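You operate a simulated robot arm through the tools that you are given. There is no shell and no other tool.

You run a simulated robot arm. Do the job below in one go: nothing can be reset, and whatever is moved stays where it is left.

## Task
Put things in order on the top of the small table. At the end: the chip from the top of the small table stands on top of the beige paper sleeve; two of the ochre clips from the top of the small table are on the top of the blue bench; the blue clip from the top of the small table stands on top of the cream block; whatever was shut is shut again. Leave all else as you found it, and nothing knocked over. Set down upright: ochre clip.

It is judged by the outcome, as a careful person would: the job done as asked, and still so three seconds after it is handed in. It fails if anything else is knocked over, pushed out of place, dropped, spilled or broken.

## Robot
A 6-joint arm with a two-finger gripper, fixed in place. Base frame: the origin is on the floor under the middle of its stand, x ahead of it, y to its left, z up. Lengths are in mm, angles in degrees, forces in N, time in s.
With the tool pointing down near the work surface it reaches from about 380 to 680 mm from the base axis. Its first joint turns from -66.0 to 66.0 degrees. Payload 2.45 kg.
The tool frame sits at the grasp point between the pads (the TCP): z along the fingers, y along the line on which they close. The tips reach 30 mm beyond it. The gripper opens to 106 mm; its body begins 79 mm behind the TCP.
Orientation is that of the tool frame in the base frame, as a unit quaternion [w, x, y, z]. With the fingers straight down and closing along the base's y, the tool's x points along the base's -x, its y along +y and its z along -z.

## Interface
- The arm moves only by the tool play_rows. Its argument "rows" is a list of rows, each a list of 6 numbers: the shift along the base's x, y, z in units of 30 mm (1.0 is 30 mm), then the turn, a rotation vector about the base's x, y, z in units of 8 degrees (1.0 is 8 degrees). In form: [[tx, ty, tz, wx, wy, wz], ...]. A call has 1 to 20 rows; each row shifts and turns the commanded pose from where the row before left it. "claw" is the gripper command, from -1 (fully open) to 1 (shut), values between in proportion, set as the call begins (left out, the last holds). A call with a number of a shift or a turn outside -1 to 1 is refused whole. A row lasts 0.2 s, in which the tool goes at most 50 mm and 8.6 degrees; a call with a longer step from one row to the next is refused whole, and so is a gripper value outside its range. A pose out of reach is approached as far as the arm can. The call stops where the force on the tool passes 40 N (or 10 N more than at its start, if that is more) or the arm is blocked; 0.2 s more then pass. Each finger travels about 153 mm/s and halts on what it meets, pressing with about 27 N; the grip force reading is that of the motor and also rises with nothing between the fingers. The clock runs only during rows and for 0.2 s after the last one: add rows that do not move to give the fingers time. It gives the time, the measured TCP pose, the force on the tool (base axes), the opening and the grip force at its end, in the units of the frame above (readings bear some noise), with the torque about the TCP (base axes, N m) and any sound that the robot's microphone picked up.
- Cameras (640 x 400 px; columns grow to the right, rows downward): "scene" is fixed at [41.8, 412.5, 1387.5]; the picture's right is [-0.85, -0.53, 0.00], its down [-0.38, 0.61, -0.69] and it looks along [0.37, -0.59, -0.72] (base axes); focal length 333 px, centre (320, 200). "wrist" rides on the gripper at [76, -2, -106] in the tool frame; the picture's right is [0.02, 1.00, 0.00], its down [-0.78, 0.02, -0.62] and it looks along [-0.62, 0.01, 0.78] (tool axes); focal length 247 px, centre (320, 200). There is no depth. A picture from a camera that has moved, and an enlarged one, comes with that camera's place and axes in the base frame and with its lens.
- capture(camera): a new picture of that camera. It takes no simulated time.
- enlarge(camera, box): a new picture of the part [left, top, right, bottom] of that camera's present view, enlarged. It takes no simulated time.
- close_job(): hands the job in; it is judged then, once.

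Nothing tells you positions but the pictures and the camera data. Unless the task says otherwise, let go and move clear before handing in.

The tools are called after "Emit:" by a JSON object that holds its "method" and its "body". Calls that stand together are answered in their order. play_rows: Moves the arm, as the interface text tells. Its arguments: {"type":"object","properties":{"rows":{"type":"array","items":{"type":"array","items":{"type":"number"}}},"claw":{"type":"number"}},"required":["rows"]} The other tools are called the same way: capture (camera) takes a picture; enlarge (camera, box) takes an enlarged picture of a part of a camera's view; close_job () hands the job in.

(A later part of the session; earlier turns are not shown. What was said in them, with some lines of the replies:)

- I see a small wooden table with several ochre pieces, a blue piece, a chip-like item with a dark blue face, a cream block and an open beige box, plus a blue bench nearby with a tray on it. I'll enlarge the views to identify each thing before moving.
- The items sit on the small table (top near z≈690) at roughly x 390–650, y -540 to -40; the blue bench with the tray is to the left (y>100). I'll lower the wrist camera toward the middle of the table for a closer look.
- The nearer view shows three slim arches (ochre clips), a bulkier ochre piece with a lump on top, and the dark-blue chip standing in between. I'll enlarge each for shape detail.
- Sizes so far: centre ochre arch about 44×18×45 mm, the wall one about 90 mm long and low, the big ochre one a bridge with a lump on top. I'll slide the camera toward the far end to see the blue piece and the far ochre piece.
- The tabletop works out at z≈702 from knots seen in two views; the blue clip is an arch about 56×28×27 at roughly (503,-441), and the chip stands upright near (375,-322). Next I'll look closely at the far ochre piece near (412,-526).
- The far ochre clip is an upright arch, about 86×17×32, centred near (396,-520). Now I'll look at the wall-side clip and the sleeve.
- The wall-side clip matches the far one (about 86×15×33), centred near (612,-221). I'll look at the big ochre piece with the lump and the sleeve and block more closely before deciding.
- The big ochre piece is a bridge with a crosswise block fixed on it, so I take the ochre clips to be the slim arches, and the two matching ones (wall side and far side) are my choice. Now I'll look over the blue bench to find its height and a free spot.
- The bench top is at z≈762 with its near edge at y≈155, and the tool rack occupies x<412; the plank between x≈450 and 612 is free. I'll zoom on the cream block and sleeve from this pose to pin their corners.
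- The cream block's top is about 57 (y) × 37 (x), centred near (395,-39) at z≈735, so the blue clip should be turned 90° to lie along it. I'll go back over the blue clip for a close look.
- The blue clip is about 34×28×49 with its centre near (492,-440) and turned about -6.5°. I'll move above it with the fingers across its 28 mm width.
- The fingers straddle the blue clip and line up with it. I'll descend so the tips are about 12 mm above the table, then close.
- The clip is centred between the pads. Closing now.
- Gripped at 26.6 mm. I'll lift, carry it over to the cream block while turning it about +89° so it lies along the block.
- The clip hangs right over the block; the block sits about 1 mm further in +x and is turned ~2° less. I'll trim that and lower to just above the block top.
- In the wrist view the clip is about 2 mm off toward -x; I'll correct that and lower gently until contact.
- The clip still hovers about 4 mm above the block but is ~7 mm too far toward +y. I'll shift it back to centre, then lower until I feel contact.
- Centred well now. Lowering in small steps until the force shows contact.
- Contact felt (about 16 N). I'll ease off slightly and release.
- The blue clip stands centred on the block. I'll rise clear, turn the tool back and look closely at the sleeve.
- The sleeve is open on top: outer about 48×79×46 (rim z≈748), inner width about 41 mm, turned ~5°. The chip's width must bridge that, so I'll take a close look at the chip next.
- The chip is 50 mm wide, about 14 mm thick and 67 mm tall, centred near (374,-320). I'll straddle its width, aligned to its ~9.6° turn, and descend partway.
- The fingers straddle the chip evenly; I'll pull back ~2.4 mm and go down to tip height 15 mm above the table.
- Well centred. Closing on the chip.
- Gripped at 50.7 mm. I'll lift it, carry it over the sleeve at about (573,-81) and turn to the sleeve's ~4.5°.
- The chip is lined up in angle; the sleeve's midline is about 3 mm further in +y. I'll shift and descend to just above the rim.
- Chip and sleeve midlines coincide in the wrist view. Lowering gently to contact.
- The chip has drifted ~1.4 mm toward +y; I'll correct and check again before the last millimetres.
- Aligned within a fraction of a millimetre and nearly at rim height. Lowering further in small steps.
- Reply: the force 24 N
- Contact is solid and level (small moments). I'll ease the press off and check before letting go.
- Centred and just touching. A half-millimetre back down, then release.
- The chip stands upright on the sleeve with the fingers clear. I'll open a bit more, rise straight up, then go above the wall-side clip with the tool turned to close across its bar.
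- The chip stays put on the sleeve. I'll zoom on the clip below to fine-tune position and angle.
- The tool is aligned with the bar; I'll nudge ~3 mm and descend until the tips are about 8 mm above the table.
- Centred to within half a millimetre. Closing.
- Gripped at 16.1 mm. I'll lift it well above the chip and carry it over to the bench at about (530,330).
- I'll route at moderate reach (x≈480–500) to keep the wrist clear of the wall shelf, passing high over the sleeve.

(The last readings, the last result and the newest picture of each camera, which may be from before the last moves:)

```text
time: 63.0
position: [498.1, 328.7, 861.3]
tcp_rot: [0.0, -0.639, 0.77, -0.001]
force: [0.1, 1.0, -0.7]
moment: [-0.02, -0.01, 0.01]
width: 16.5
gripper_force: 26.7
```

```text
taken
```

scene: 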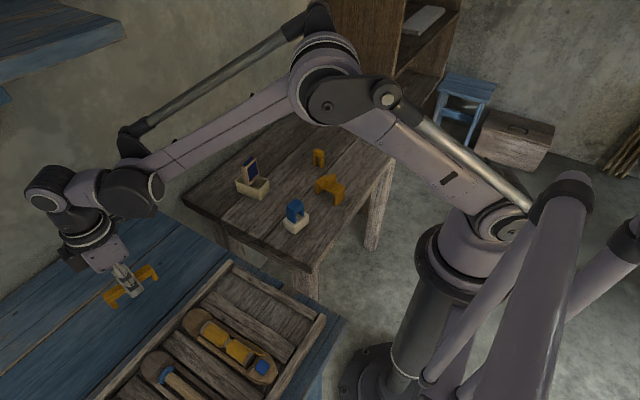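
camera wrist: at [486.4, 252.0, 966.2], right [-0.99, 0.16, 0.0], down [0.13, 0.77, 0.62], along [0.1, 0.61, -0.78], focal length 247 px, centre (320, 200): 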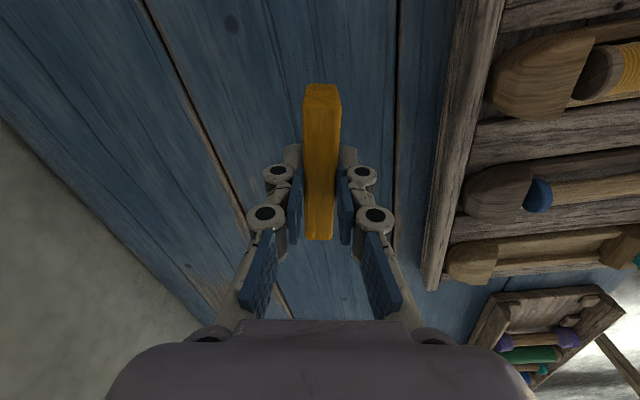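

The clip hangs over a free part of the bench, clear of the rack. I'll lower it near the surface and then feel for contact.

Emit:
{"method": "play_rows", "body": {"rows": [[0, 0, -0.7, 0, 0, 0], [0, 0, -0.5, 0, 0, 0], [0, 0, -0.3, 0, 0, 0], [0, 0, 0, 0, 0, 0]]}}

Emit:
{"method": "enlarge", "body": {"camera": "scene", "box": [60, 220, 200, 330]}}

Emit:
{"method": "enlarge", "body": {"camera": "wrist", "box": [220, 40, 420, 240]}}

```text
time: 64.0
position: [498.1, 322.9, 815.1]
tcp_rot: [0.002, -0.639, 0.769, -0.001]
force: [5.5, 2.8, 24.0]
moment: [0.03, -0.07, 0.01]
width: 16.0
gripper_force: 26.5
```

```text
3.64 times, centred on (130, 275) of scene
camera zoom: at [41.6, 412.3, 1387.6], right [-0.85, -0.53, 0.0], down [-0.38, 0.61, -0.69], along [0.37, -0.59, -0.72], focal length 1212 px, centre (1011, -73)
```

zoom: 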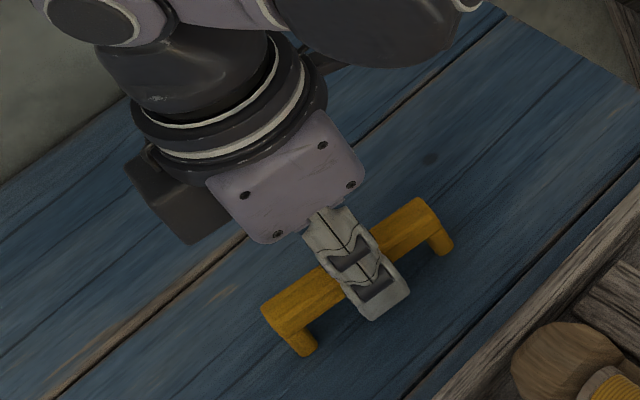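

```text
2.00 times, centred on (320, 140) of wrist
camera zoom: at [485.4, 248.5, 920.9], right [-0.99, 0.16, 0.0], down [0.13, 0.77, 0.62], along [0.1, 0.61, -0.78], focal length 494 px, centre (320, 320)
```

zoom: 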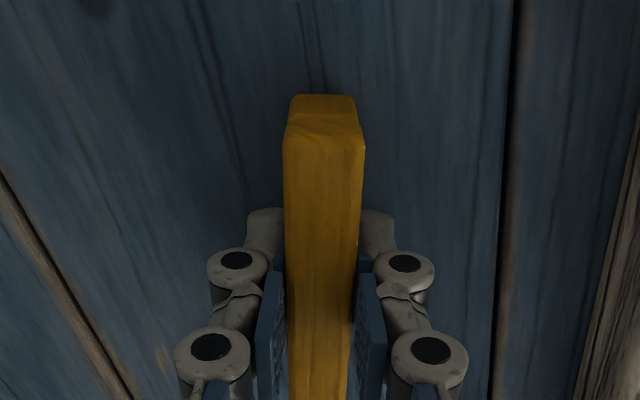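

It reached the bench already (about 24 N), so the bench top is nearer z≈777. I'll ease off gently and read again.

Emit:
{"method": "play_rows", "body": {"rows": [[0, 0, 0.04, 0, 0, 0], [0, 0, 0, 0, 0, 0]]}}

Emit:
{"method": "enlarge", "body": {"camera": "scene", "box": [85, 240, 165, 310]}}

```text
time: 64.6
position: [499.0, 323.7, 814.6]
tcp_rot: [0.0, -0.639, 0.769, -0.001]
force: [3.5, -0.8, 11.5]
moment: [0.2, -0.08, -0.02]
width: 16.2
gripper_force: 27.3
```

```text
5.71 times, centred on (125, 275) of scene
camera zoom: at [41.7, 412.4, 1387.6], right [-0.85, -0.53, 0.0], down [-0.38, 0.61, -0.69], along [0.37, -0.59, -0.72], focal length 1904 px, centre (1434, -229)
```

zoom: 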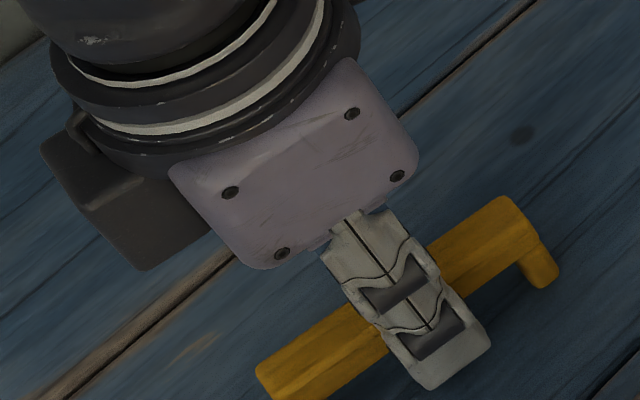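

Emit:
{"method": "play_rows", "body": {"rows": [[0, 0, 0.02, 0, 0, 0], [0, 0, 0, 0, 0, 0]]}}

```text
time: 65.2
position: [497.8, 325.4, 815.2]
tcp_rot: [-0.001, -0.639, 0.77, 0.001]
force: [1.2, -0.2, -0.8]
moment: [0.02, -0.03, 0.0]
width: 15.9
gripper_force: 26.7
```

Essentially zero load now, so it rests at the surface. Releasing with a modest opening.

Emit:
{"method": "play_rows", "body": {"rows": [[0, 0, 0, 0, 0, 0], [0, 0, 0, 0, 0, 0], [0, 0, 0, 0, 0, 0]], "claw": 0.2}}

Emit:
{"method": "enlarge", "body": {"camera": "wrist", "box": [220, 40, 420, 240]}}

Emit:
{"method": "enlarge", "body": {"camera": "scene", "box": [60, 220, 200, 330]}}

```text
time: 66.0
position: [497.8, 325.4, 815.2]
tcp_rot: [0.0, -0.638, 0.77, 0.0]
force: [0.6, 0.2, -0.9]
moment: [0.02, 0.0, -0.03]
width: 42.5
gripper_force: 0.0
```

```text
2.00 times, centred on (320, 140) of wrist
camera zoom: at [485.6, 249.2, 921.5], right [-0.99, 0.16, 0.0], down [0.13, 0.77, 0.62], along [0.1, 0.61, -0.78], focal length 494 px, centre (320, 320)
```

zoom: 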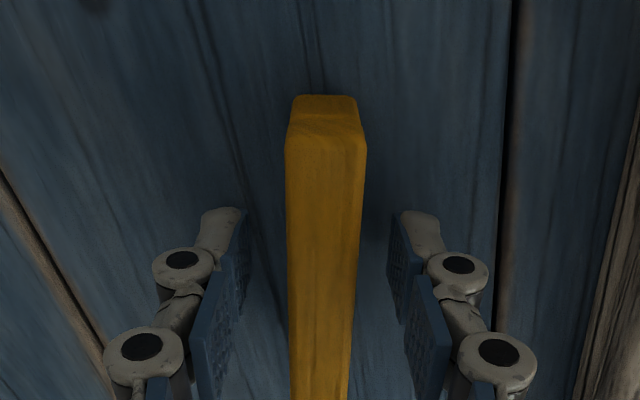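

```text
3.64 times, centred on (130, 275) of scene
camera zoom: at [41.8, 412.5, 1387.5], right [-0.85, -0.53, 0.0], down [-0.38, 0.61, -0.69], along [0.37, -0.59, -0.72], focal length 1212 px, centre (1011, -73)
```

zoom: 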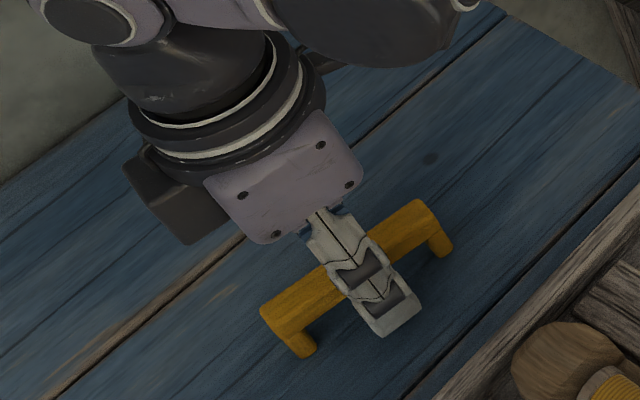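

The first clip stands upright on the bench. I'll rise straight up, then travel back to the far clip while turning the tool to about -78°.

Emit:
{"method": "play_rows", "body": {"rows": [[0, 0, 0.3, 0, 0, 0], [0, 0, 0.7, 0, 0, 0], [0, 0, 1, 0, 0, 0], [0, 0, 1, 0, 0, 0], [0, 0, 0.3, 0, 0, 0]]}}

Emit:
{"method": "enlarge", "body": {"camera": "scene", "box": [60, 220, 200, 330]}}

Emit:
{"method": "play_rows", "body": {"rows": [[-0.115, -0.98, 0, 0, 0, -1], [-0.115, -0.98, 0, 0, 0, -1], [-0.115, -0.98, 0, 0, 0, -1], [-0.115, -0.98, 0, 0, 0, -1], [-0.115, -0.98, 0, 0, 0, -1], [-0.115, -0.98, 0, 0, 0, -1], [-0.115, -0.98, 0, 0, 0, -1], [-0.115, -0.98, 0, 0, 0, -1], [-0.115, -0.98, 0, 0, 0, -1], [-0.115, -0.98, 0, 0, 0, -1], [-0.115, -0.98, 0, 0, 0, -1], [-0.115, -0.98, 0, 0, 0, -1], [-0.115, -0.98, 0, 0, 0, -1], [-0.115, -0.98, 0, 0, 0, -1], [0, 0, 0, 0, 0, 0]]}}

```text
time: 67.2
position: [497.5, 324.7, 915.3]
tcp_rot: [0.0, -0.639, 0.769, 0.0]
force: [-0.1, -0.7, 0.6]
moment: [0.01, -0.01, 0.0]
width: 42.5
gripper_force: 0.2
```

```text
3.64 times, centred on (130, 275) of scene
camera zoom: at [41.8, 412.5, 1387.5], right [-0.85, -0.53, 0.0], down [-0.38, 0.61, -0.69], along [0.37, -0.59, -0.72], focal length 1212 px, centre (1011, -73)
```

zoom: 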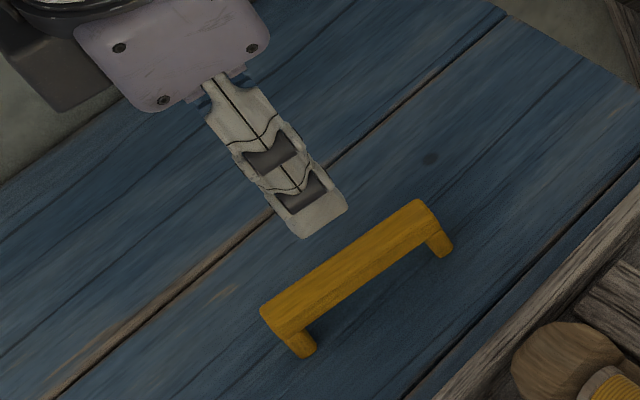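

```text
time: 70.4
position: [449.1, -87.3, 912.9]
tcp_rot: [-0.001, 0.282, 0.959, 0.0]
force: [-1.2, 0.1, 0.6]
moment: [0.02, 0.02, 0.0]
width: 42.3
gripper_force: 0.1
```

The first clip stands firmly. Continuing to a spot above the far clip.

Emit:
{"method": "play_rows", "body": {"rows": [[-0.12, -0.965, -0.05, 0, 0, -0.378], [-0.12, -0.965, -0.05, 0, 0, -0.378], [-0.12, -0.965, -0.05, 0, 0, -0.378], [-0.12, -0.965, -0.05, 0, 0, -0.378], [-0.12, -0.965, -0.05, 0, 0, -0.378], [-0.12, -0.965, -0.05, 0, 0, -0.378], [-0.12, -0.965, -0.05, 0, 0, -0.378], [-0.12, -0.965, -0.05, 0, 0, -0.378], [-0.12, -0.965, -0.05, 0, 0, -0.378], [-0.12, -0.965, -0.05, 0, 0, -0.378], [-0.12, -0.965, -0.05, 0, 0, -0.378], [-0.12, -0.965, -0.05, 0, 0, -0.378], [-0.12, -0.965, -0.05, 0, 0, -0.378], [-0.12, -0.965, -0.05, 0, 0, -0.378], [-0.12, -0.965, -0.05, 0, 0, -0.378], [0, 0, 0, 0, 0, 0]], "claw": -0.4}}

Emit:
{"method": "capture", "body": {"camera": "wrist"}}

Emit:
{"method": "capture", "body": {"camera": "scene"}}

Emit:
{"method": "enlarge", "body": {"camera": "wrist", "box": [250, 30, 390, 170]}}

```text
time: 73.8
position: [394.2, -518.9, 891.6]
tcp_rot: [0.0, 0.629, 0.777, -0.001]
force: [0.5, 0.1, -0.1]
moment: [-0.01, -0.02, 0.05]
width: 74.1
gripper_force: 0.1
```

```text
taken
camera wrist: at [377.9, -444.5, 998.3], right [0.97, 0.23, 0.0], down [0.18, -0.76, 0.62], along [0.14, -0.61, -0.78], focal length 247 px, centre (320, 200)
```

wrist: 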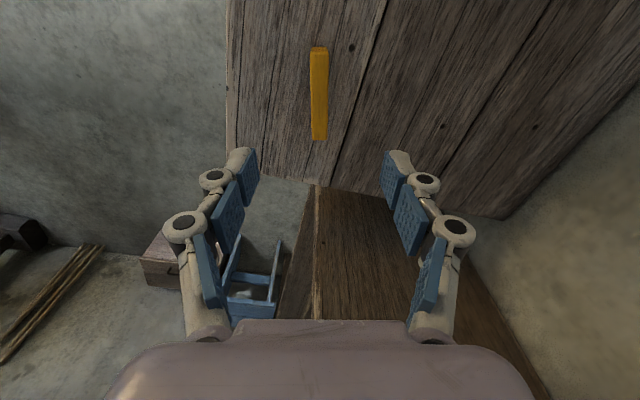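

```text
taken
```

scene: 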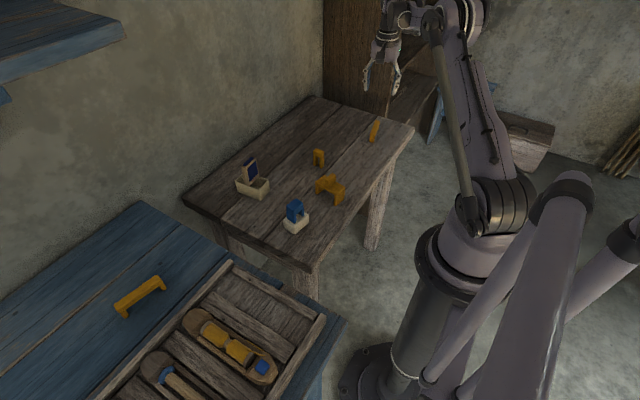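

```text
2.86 times, centred on (320, 100) of wrist
camera zoom: at [377.9, -444.5, 998.3], right [0.97, 0.23, 0.0], down [0.18, -0.76, 0.62], along [0.14, -0.61, -0.78], focal length 706 px, centre (320, 486)
```

zoom: 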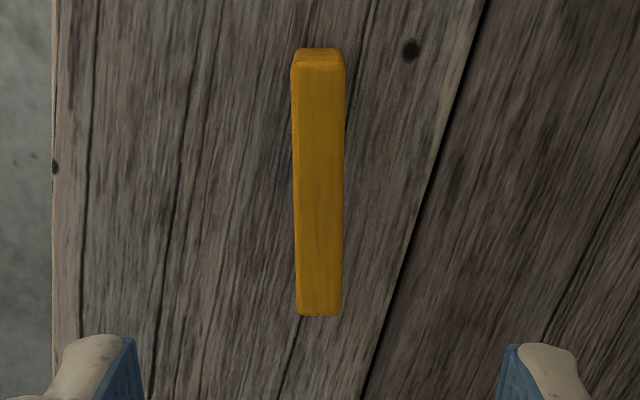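

Nearly aligned; I'll turn +1.6°, nudge 2 mm and descend partway, then recheck.

Emit:
{"method": "play_rows", "body": {"rows": [[-0.013, -0.07, -0.9, 0, 0, 0.2], [0, 0, -0.95, 0, 0, 0], [0, 0, -0.95, 0, 0, 0], [0, 0, -0.95, 0, 0, 0], [0, 0, 0, 0, 0, 0]]}}

Emit:
{"method": "enlarge", "body": {"camera": "wrist", "box": [220, 60, 420, 220]}}

```text
time: 75.0
position: [395.2, -522.3, 779.7]
tcp_rot: [-0.001, 0.618, 0.786, -0.001]
force: [0.3, 0.3, 0.9]
moment: [0.0, -0.02, 0.02]
width: 74.2
gripper_force: 0.1
```

```text
2.50 times, centred on (320, 140) of wrist
camera zoom: at [375.8, -449.0, 884.7], right [0.97, 0.26, 0.0], down [0.2, -0.76, 0.62], along [0.16, -0.6, -0.78], focal length 617 px, centre (320, 350)
```

zoom: 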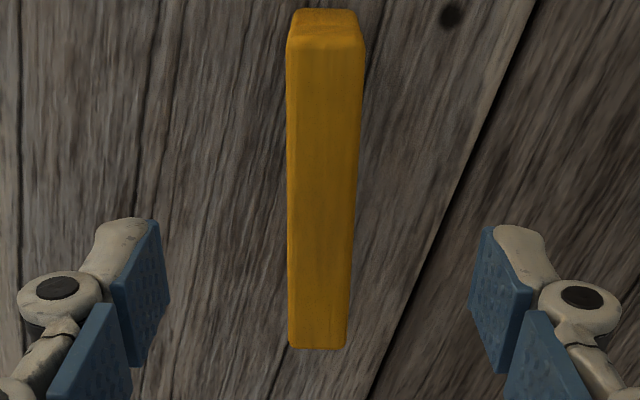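

Emit:
{"method": "play_rows", "body": {"rows": [[0, 0.085, 0, 0, 0, 0], [0, 0, -0.7, 0, 0, 0], [0, 0, -0.6, 0, 0, 0], [0, 0, 0, 0, 0, 0]]}}

Emit:
{"method": "enlarge", "body": {"camera": "wrist", "box": [220, 80, 420, 240]}}

Emit:
{"method": "enlarge", "body": {"camera": "scene", "box": [330, 70, 430, 160]}}

```text
time: 76.0
position: [395.5, -519.0, 739.8]
tcp_rot: [-0.001, 0.618, 0.786, 0.0]
force: [0.0, 0.0, 0.5]
moment: [-0.05, -0.01, 0.03]
width: 74.1
gripper_force: 0.1
```

```text
2.50 times, centred on (320, 160) of wrist
camera zoom: at [376.1, -445.9, 845.8], right [0.97, 0.26, 0.0], down [0.2, -0.76, 0.62], along [0.16, -0.6, -0.78], focal length 617 px, centre (320, 300)
```

zoom: 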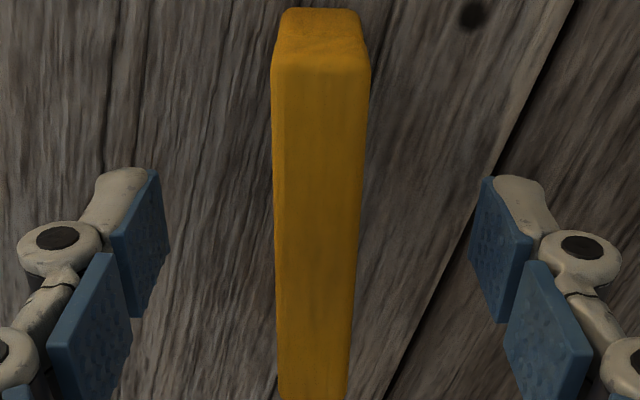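

```text
4.44 times, centred on (380, 115) of scene
camera zoom: at [41.8, 412.5, 1387.5], right [-0.85, -0.53, 0.0], down [-0.38, 0.61, -0.69], along [0.37, -0.59, -0.72], focal length 1481 px, centre (53, 578)
```

zoom: 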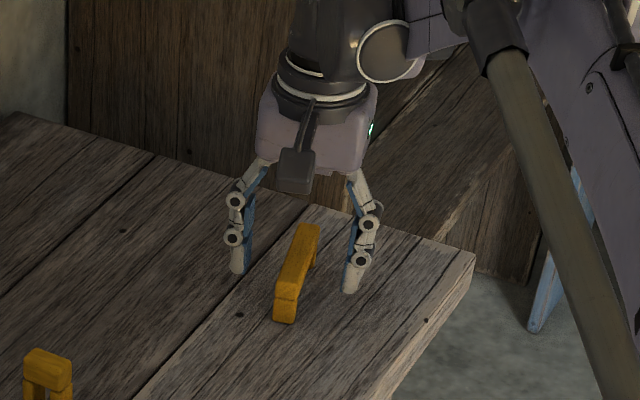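

Well centred. Closing on the far clip.

Emit:
{"method": "play_rows", "body": {"rows": [[0, 0, 0, 0, 0, 0], [0, 0, 0, 0, 0, 0], [0, 0, 0, 0, 0, 0]], "claw": 1}}

Emit:
{"method": "play_rows", "body": {"rows": [[0, 0, 0.4, 0, 0, 0], [0, 0, 0.8, 0, 0, 0], [0, 0, 1, 0, 0, 0], [0, 0, 1, 0, 0, 0], [0, 0, 1, 0, 0, 0], [0, 0, 1, 0, 0, 0], [0, 0, 0.5, 0, 0, 0], [0, 0, 0, 0, 0, 0]]}}

Emit:
{"method": "enlarge", "body": {"camera": "wrist", "box": [220, 60, 420, 260]}}

Emit:
{"method": "capture", "body": {"camera": "scene"}}

```text
time: 76.8
position: [395.4, -519.5, 740.2]
tcp_rot: [-0.001, 0.618, 0.786, -0.001]
force: [-0.2, -0.2, -0.6]
moment: [-0.01, 0.0, -0.02]
width: 16.2
gripper_force: 27.9
```

```text
time: 78.6
position: [395.3, -521.0, 911.4]
tcp_rot: [0.0, 0.618, 0.786, -0.001]
force: [0.6, -0.2, -0.5]
moment: [-0.01, 0.0, 0.0]
width: 15.9
gripper_force: 26.7
```

```text
2.00 times, centred on (320, 160) of wrist
camera zoom: at [375.1, -448.1, 1017.8], right [0.97, 0.26, 0.0], down [0.2, -0.76, 0.62], along [0.16, -0.6, -0.78], focal length 494 px, centre (320, 280)
```

zoom: 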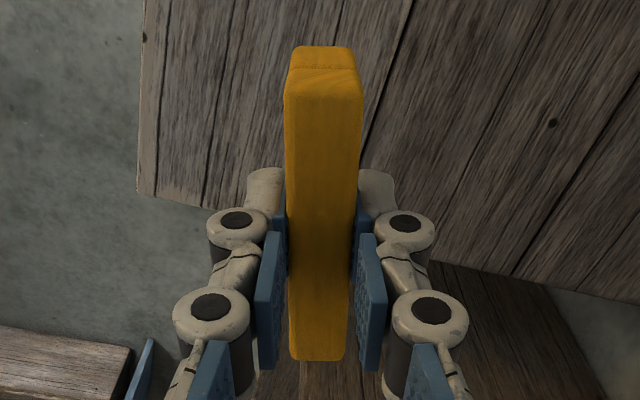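

```text
taken
```

scene: 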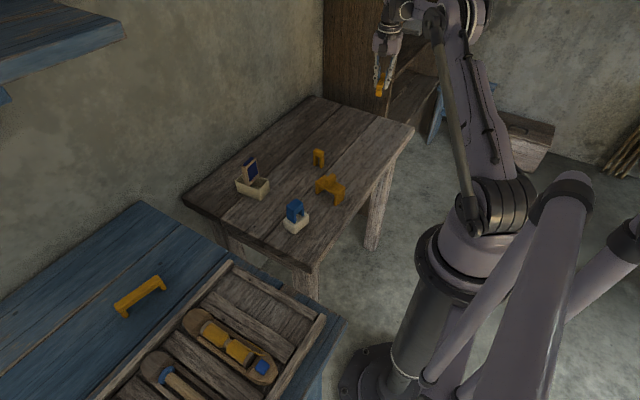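

The second clip is held level at 16 mm. I'll carry it high to the bench, turning to about -10°, toward a free spot near (505,215).

Emit:
{"method": "play_rows", "body": {"rows": [[0.142, 0.968, 0, 0, 0, 0.41], [0.142, 0.968, 0, 0, 0, 0.41], [0.142, 0.968, 0, 0, 0, 0.41], [0.142, 0.968, 0, 0, 0, 0.41], [0.142, 0.968, 0, 0, 0, 0.41], [0.142, 0.968, 0, 0, 0, 0.41], [0.142, 0.968, 0, 0, 0, 0.41], [0.142, 0.968, 0, 0, 0, 0.41], [0.142, 0.968, 0, 0, 0, 0.41], [0.142, 0.968, 0, 0, 0, 0.41], [0.142, 0.968, 0, 0, 0, 0.41], [0.142, 0.968, 0, 0, 0, 0.41], [0.142, 0.968, 0, 0, 0, 0.41], [0.142, 0.968, 0, 0, 0, 0.41], [0.142, 0.968, 0, 0, 0, 0.41], [0.142, 0.968, 0, 0, 0, 0.41], [0.142, 0.968, 0, 0, 0, 0.41], [0.142, 0.968, 0, 0, 0, 0.41], [0.142, 0.968, 0, 0, 0, 0.41], [0.142, 0.968, 0, 0, 0, 0.41]]}}

Emit:
{"method": "play_rows", "body": {"rows": [[0.139, 0.861, -0.2, 0, 0, 0], [0.139, 0.861, -0.2, 0, 0, 0], [0.139, 0.861, -0.2, 0, 0, 0], [0.139, 0.861, -0.2, 0, 0, 0], [0.139, 0.861, -0.2, 0, 0, 0], [0.139, 0.861, -0.2, 0, 0, 0], [0, 0, 0, 0, 0, 0]]}}

Emit:
{"method": "capture", "body": {"camera": "wrist"}}

Emit:
{"method": "capture", "body": {"camera": "scene"}}

```text
time: 82.8
position: [478.8, 63.2, 913.5]
tcp_rot: [0.0, 0.093, 0.996, -0.001]
force: [0.5, -0.7, -0.3]
moment: [0.0, 0.05, 0.0]
width: 16.1
gripper_force: 26.8
```

```text
time: 84.4
position: [506.8, 214.6, 876.3]
tcp_rot: [0.0, 0.093, 0.996, -0.001]
force: [0.1, 0.3, 0.9]
moment: [-0.01, -0.02, -0.03]
width: 16.0
gripper_force: 27.2
```

```text
taken
camera wrist: at [431.2, 227.6, 982.5], right [0.16, 0.99, 0.0], down [0.77, -0.13, 0.62], along [0.61, -0.1, -0.78], focal length 247 px, centre (320, 200)
```

wrist: 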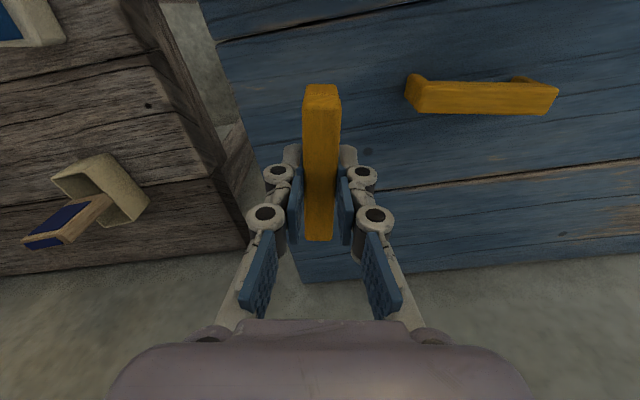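

```text
taken
```

scene: 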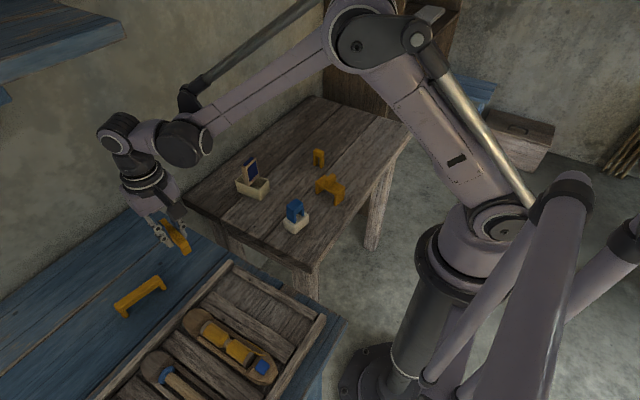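

The landing spot is clear of the bench edge, the seam and the first clip. I'll lower to just above contact height (expected TCP ≈815).

Emit:
{"method": "play_rows", "body": {"rows": [[0, 0, -0.8, 0, 0, 0], [0, 0, -0.6, 0, 0, 0], [0, 0, -0.3, 0, 0, 0], [0, 0, 0, 0, 0, 0]]}}

Emit:
{"method": "enlarge", "body": {"camera": "wrist", "box": [200, 40, 580, 260]}}

Emit:
{"method": "enlarge", "body": {"camera": "scene", "box": [90, 180, 230, 330]}}

```text
time: 85.4
position: [506.8, 214.2, 824.9]
tcp_rot: [0.0, 0.093, 0.996, -0.001]
force: [0.2, -0.6, 0.2]
moment: [-0.03, -0.01, -0.02]
width: 15.9
gripper_force: 26.8
```

```text
1.68 times, centred on (390, 150) of wrist
camera zoom: at [431.7, 226.0, 930.6], right [0.16, 0.99, 0.0], down [0.77, -0.13, 0.62], along [0.61, -0.1, -0.78], focal length 416 px, centre (202, 284)
```

zoom: 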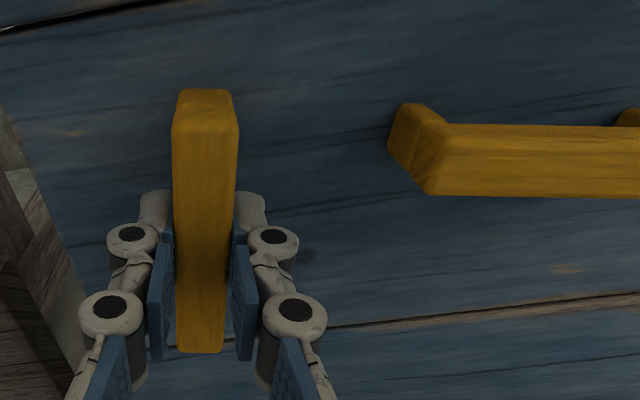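

```text
2.67 times, centred on (160, 255) of scene
camera zoom: at [41.8, 412.5, 1387.5], right [-0.85, -0.53, 0.0], down [-0.38, 0.61, -0.69], along [0.37, -0.59, -0.72], focal length 888 px, centre (747, 53)
```

zoom: 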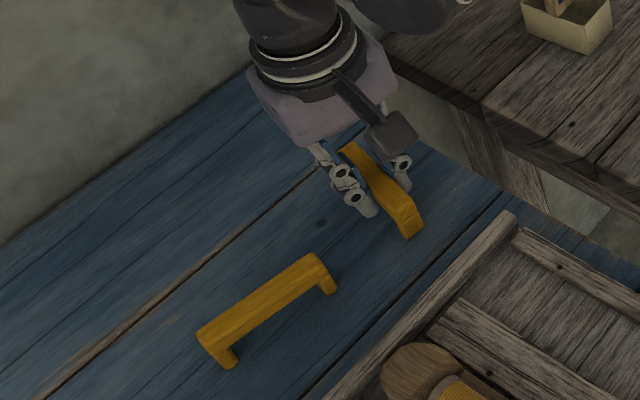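

Emit:
{"method": "play_rows", "body": {"rows": [[0, 0, -0.2, 0, 0, 0], [0, 0, 0, 0, 0, 0]]}}

Emit:
{"method": "play_rows", "body": {"rows": [[0, 0, -0.05, 0, 0, 0], [0, 0, 0, 0, 0, 0]]}}

Emit:
{"method": "play_rows", "body": {"rows": [[0, 0, -0.04, 0, 0, 0], [0, 0, 0, 0, 0, 0]]}}

```text
time: 86.0
position: [506.7, 214.9, 819.5]
tcp_rot: [0.001, 0.093, 0.996, 0.0]
force: [1.4, -1.6, 25.0]
moment: [-0.01, 0.0, -0.01]
width: 16.1
gripper_force: 27.1
```

```text
time: 86.6
position: [507.9, 214.1, 817.6]
tcp_rot: [0.001, 0.093, 0.996, 0.0]
force: [1.8, -0.8, 25.5]
moment: [0.02, -0.01, 0.02]
width: 15.8
gripper_force: 26.8
```

```text
time: 87.2
position: [506.3, 214.2, 815.6]
tcp_rot: [0.0, 0.093, 0.996, -0.001]
force: [0.4, -2.9, 24.1]
moment: [-0.04, 0.0, 0.0]
width: 15.9
gripper_force: 27.4
```

The clip is firmly on the bench (force levelled at ~25 N as it slid slightly in the pads). I'll ease off and release.

Emit:
{"method": "play_rows", "body": {"rows": [[0, 0, 0.05, 0, 0, 0], [0, 0, 0, 0, 0, 0]]}}

Emit:
{"method": "enlarge", "body": {"camera": "wrist", "box": [220, 60, 420, 260]}}

```text
time: 87.8
position: [505.9, 215.5, 817.3]
tcp_rot: [0.0, 0.093, 0.996, 0.0]
force: [-0.1, 0.7, -0.8]
moment: [0.0, 0.0, -0.05]
width: 16.0
gripper_force: 26.9
```

```text
2.00 times, centred on (320, 160) of wrist
camera zoom: at [431.2, 227.5, 923.1], right [0.16, 0.99, 0.0], down [0.77, -0.13, 0.62], along [0.61, -0.1, -0.78], focal length 494 px, centre (320, 280)
```

zoom: 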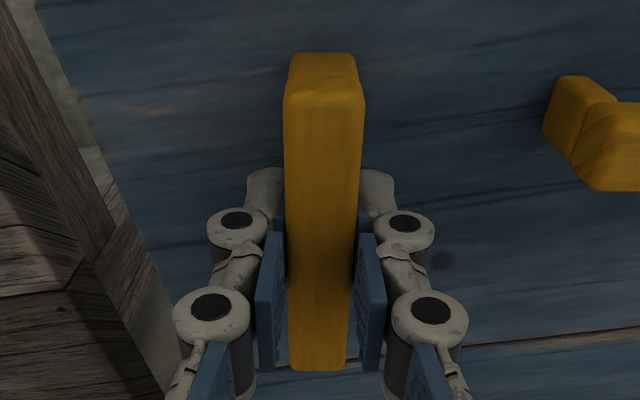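

Emit:
{"method": "play_rows", "body": {"rows": [[0, 0, -0.008, 0, 0, 0], [0, 0, 0, 0, 0, 0]]}}

Emit:
{"method": "play_rows", "body": {"rows": [[0, 0, 0, 0, 0, 0], [0, 0, 0, 0, 0, 0], [0, 0, 0, 0, 0, 0]], "claw": 0.2}}

Emit:
{"method": "enlarge", "body": {"camera": "wrist", "box": [220, 60, 420, 260]}}

Emit:
{"method": "enlarge", "body": {"camera": "scene", "box": [90, 180, 230, 330]}}

```text
time: 88.4
position: [506.2, 215.1, 817.6]
tcp_rot: [0.001, 0.093, 0.996, -0.001]
force: [-0.3, 0.1, -0.6]
moment: [0.01, -0.03, -0.01]
width: 16.1
gripper_force: 27.1
```

```text
time: 89.2
position: [507.5, 214.9, 817.8]
tcp_rot: [0.0, 0.093, 0.996, -0.001]
force: [-0.1, -0.2, -0.2]
moment: [-0.02, 0.01, -0.03]
width: 42.3
gripper_force: 0.0
```

```text
2.00 times, centred on (320, 160) of wrist
camera zoom: at [431.5, 227.1, 923.7], right [0.16, 0.99, 0.0], down [0.77, -0.13, 0.62], along [0.61, -0.1, -0.78], focal length 494 px, centre (320, 280)
```

zoom: 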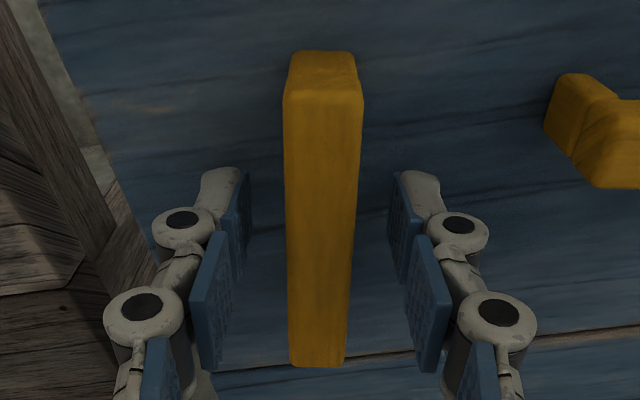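

```text
2.67 times, centred on (160, 255) of scene
camera zoom: at [41.8, 412.5, 1387.5], right [-0.85, -0.53, 0.0], down [-0.38, 0.61, -0.69], along [0.37, -0.59, -0.72], focal length 888 px, centre (747, 53)
```

zoom: 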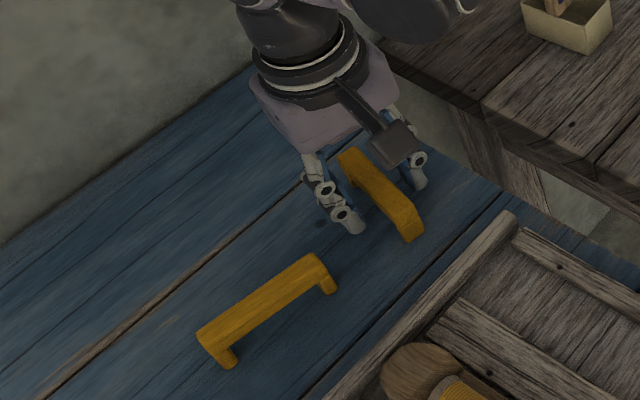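

Both clips stand on the bench. I'll rise clear and check everything from above.

Emit:
{"method": "play_rows", "body": {"rows": [[0, 0, 0.3, 0, 0, 0], [0, 0, 0.7, 0, 0, 0], [0, 0, 1, 0, 0, 0], [0, 0, 1, 0, 0, 0], [0, 0, 1, 0, 0, 0], [0, 0, 1, 0, 0, 0], [0, 0, 0, 0, 0, 0]]}}

Emit:
{"method": "play_rows", "body": {"rows": [[-0.9, -0.6, 0.2, 0, 0, 0], [-0.9, -0.6, 0.2, 0, 0, 0], [-0.9, -0.6, 0.2, 0, 0, 0], [-0.9, -0.6, 0.2, 0, 0, 0], [-0.9, -0.6, 0.2, 0, 0, 0], [0, -0.6, 0.2, 0, 0, 0], [0, -0.6, 0, 0, 0, 0], [0, -0.6, 0, 0, 0, 0], [0, 0, 0, 0, 0, 0]]}}

Emit:
{"method": "capture", "body": {"camera": "scene"}}

Emit:
{"method": "capture", "body": {"camera": "wrist"}}

Emit:
{"method": "enlarge", "body": {"camera": "scene", "box": [210, 120, 370, 250]}}

Emit:
{"method": "enlarge", "body": {"camera": "scene", "box": [80, 200, 240, 340]}}

```text
time: 90.8
position: [506.1, 215.8, 964.2]
tcp_rot: [0.0, 0.094, 0.996, -0.001]
force: [0.2, -0.1, 0.3]
moment: [-0.04, 0.0, -0.03]
width: 42.3
gripper_force: 0.1
```

```text
time: 92.8
position: [371.4, 72.6, 1002.5]
tcp_rot: [0.001, 0.093, 0.996, -0.002]
force: [-0.4, 0.5, 1.0]
moment: [0.0, -0.01, 0.0]
width: 42.3
gripper_force: 0.1
```

```text
taken
```

scene: 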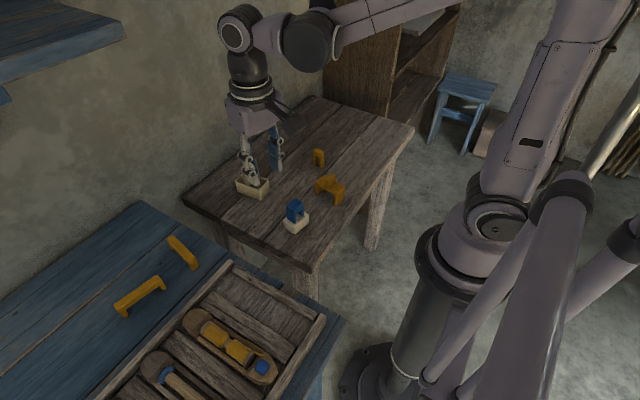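

```text
taken
camera wrist: at [296.0, 84.1, 1109.9], right [0.16, 0.99, 0.0], down [0.77, -0.13, 0.62], along [0.61, -0.1, -0.78], focal length 247 px, centre (320, 200)
```

wrist: 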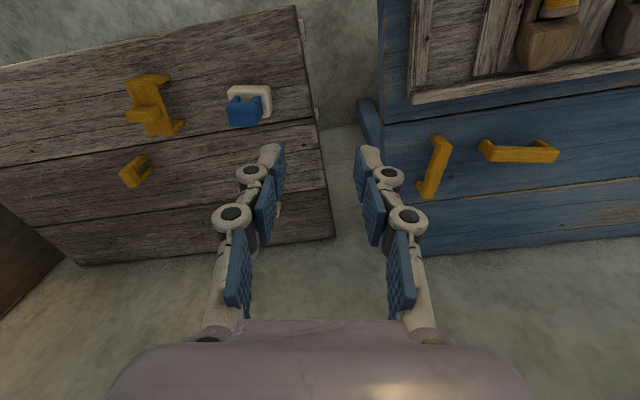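

```text
3.08 times, centred on (290, 185) of scene
camera zoom: at [41.8, 412.5, 1387.5], right [-0.85, -0.53, 0.0], down [-0.38, 0.61, -0.69], along [0.37, -0.59, -0.72], focal length 1025 px, centre (412, 246)
```

zoom: 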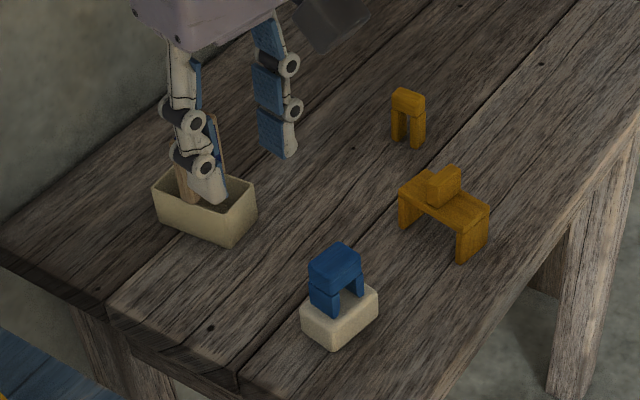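

```text
2.86 times, centred on (160, 270) of scene
camera zoom: at [41.8, 412.5, 1387.5], right [-0.85, -0.53, 0.0], down [-0.38, 0.61, -0.69], along [0.37, -0.59, -0.72], focal length 952 px, centre (777, 0)
```

zoom: 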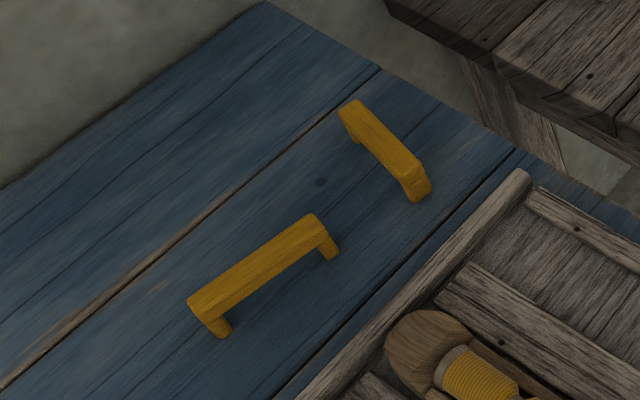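

Both clips and the blue clip look right; the gripper hides the sleeve in this view, so I'll move aside to check the chip.

Emit:
{"method": "play_rows", "body": {"rows": [[-0.29, -0.917, 0.15, 0, 0, 0], [-0.29, -0.917, 0.15, 0, 0, 0], [-0.29, -0.917, 0.15, 0, 0, 0], [-0.29, -0.917, 0.15, 0, 0, 0], [-0.29, -0.917, 0.15, 0, 0, 0], [-0.29, -0.917, 0.15, 0, 0, 0], [-0.29, -0.917, 0.15, 0, 0, 0], [-0.29, -0.917, 0.15, 0, 0, 0], [-0.29, -0.917, 0.15, 0, 0, 0], [0, 0, 0, 0, 0, 0]]}}

Emit:
{"method": "capture", "body": {"camera": "scene"}}

Emit:
{"method": "capture", "body": {"camera": "wrist"}}

Emit:
{"method": "enlarge", "body": {"camera": "scene", "box": [220, 140, 320, 240]}}

```text
time: 95.0
position: [291.0, -176.2, 1041.4]
tcp_rot: [0.0, 0.093, 0.996, 0.0]
force: [-0.1, -0.8, -0.7]
moment: [-0.02, 0.0, -0.02]
width: 42.5
gripper_force: 0.1
```

```text
taken
```

scene: 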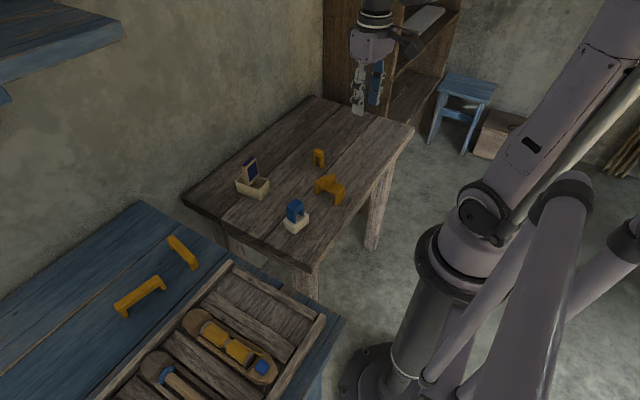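

```text
taken
camera wrist: at [216.8, -163.4, 1148.8], right [0.16, 0.99, 0.0], down [0.77, -0.13, 0.62], along [0.61, -0.1, -0.78], focal length 247 px, centre (320, 200)
```

wrist: 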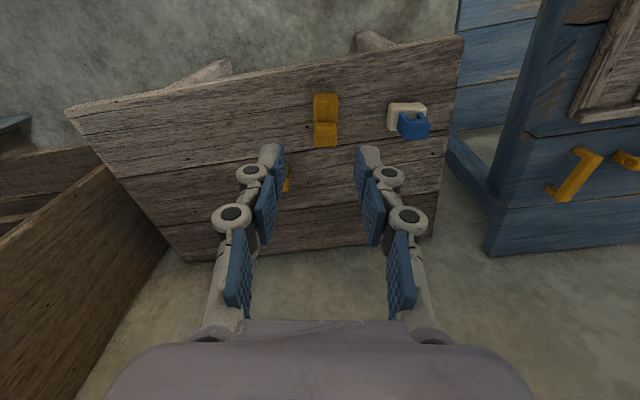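

```text
4.00 times, centred on (270, 190) of scene
camera zoom: at [41.8, 412.5, 1387.5], right [-0.85, -0.53, 0.0], down [-0.38, 0.61, -0.69], along [0.37, -0.59, -0.72], focal length 1333 px, centre (520, 240)
```

zoom: 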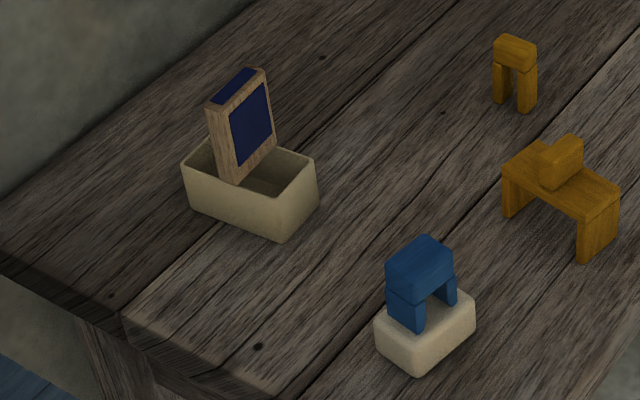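

Everything is as asked. The chip stands upright across the sleeve, and the blue clip stands on the cream block. Both ochre clips are upright on the blue bench, the rest is undisturbed and the arm is clear. I opened nothing, so nothing needs shutting, and I'm handing the job in.

Emit:
{"method": "close_job", "body": {}}

```text
The job is handed in.
```

The job is handed in. The last pictures showed everything where you asked, though I have no result from the judging.

- **Chip:** it stands upright across the rim of the beige paper sleeve. It is about 51 mm wide over an opening of about 41 mm, so it rests on roughly 4–5 mm of rim at each end.
- **Blue clip:** it stands centred on the cream block, turned to run along the block's length.
- **Ochre clips:** the two long, low ones are upright on the blue bench, well apart and clear of the tool rack.
- **Everything else:** the small ochre arch and the ochre bridge with the block on top stayed where they were. I opened nothing, so there was nothing to shut again.

**Which ochre pieces count as clips:** this was my judgement. I moved the matching pair and took the bridge with the block on top to be something else. The small ochre arch could also be called a clip, but your instruction asked for two, and the pair fits that either way.
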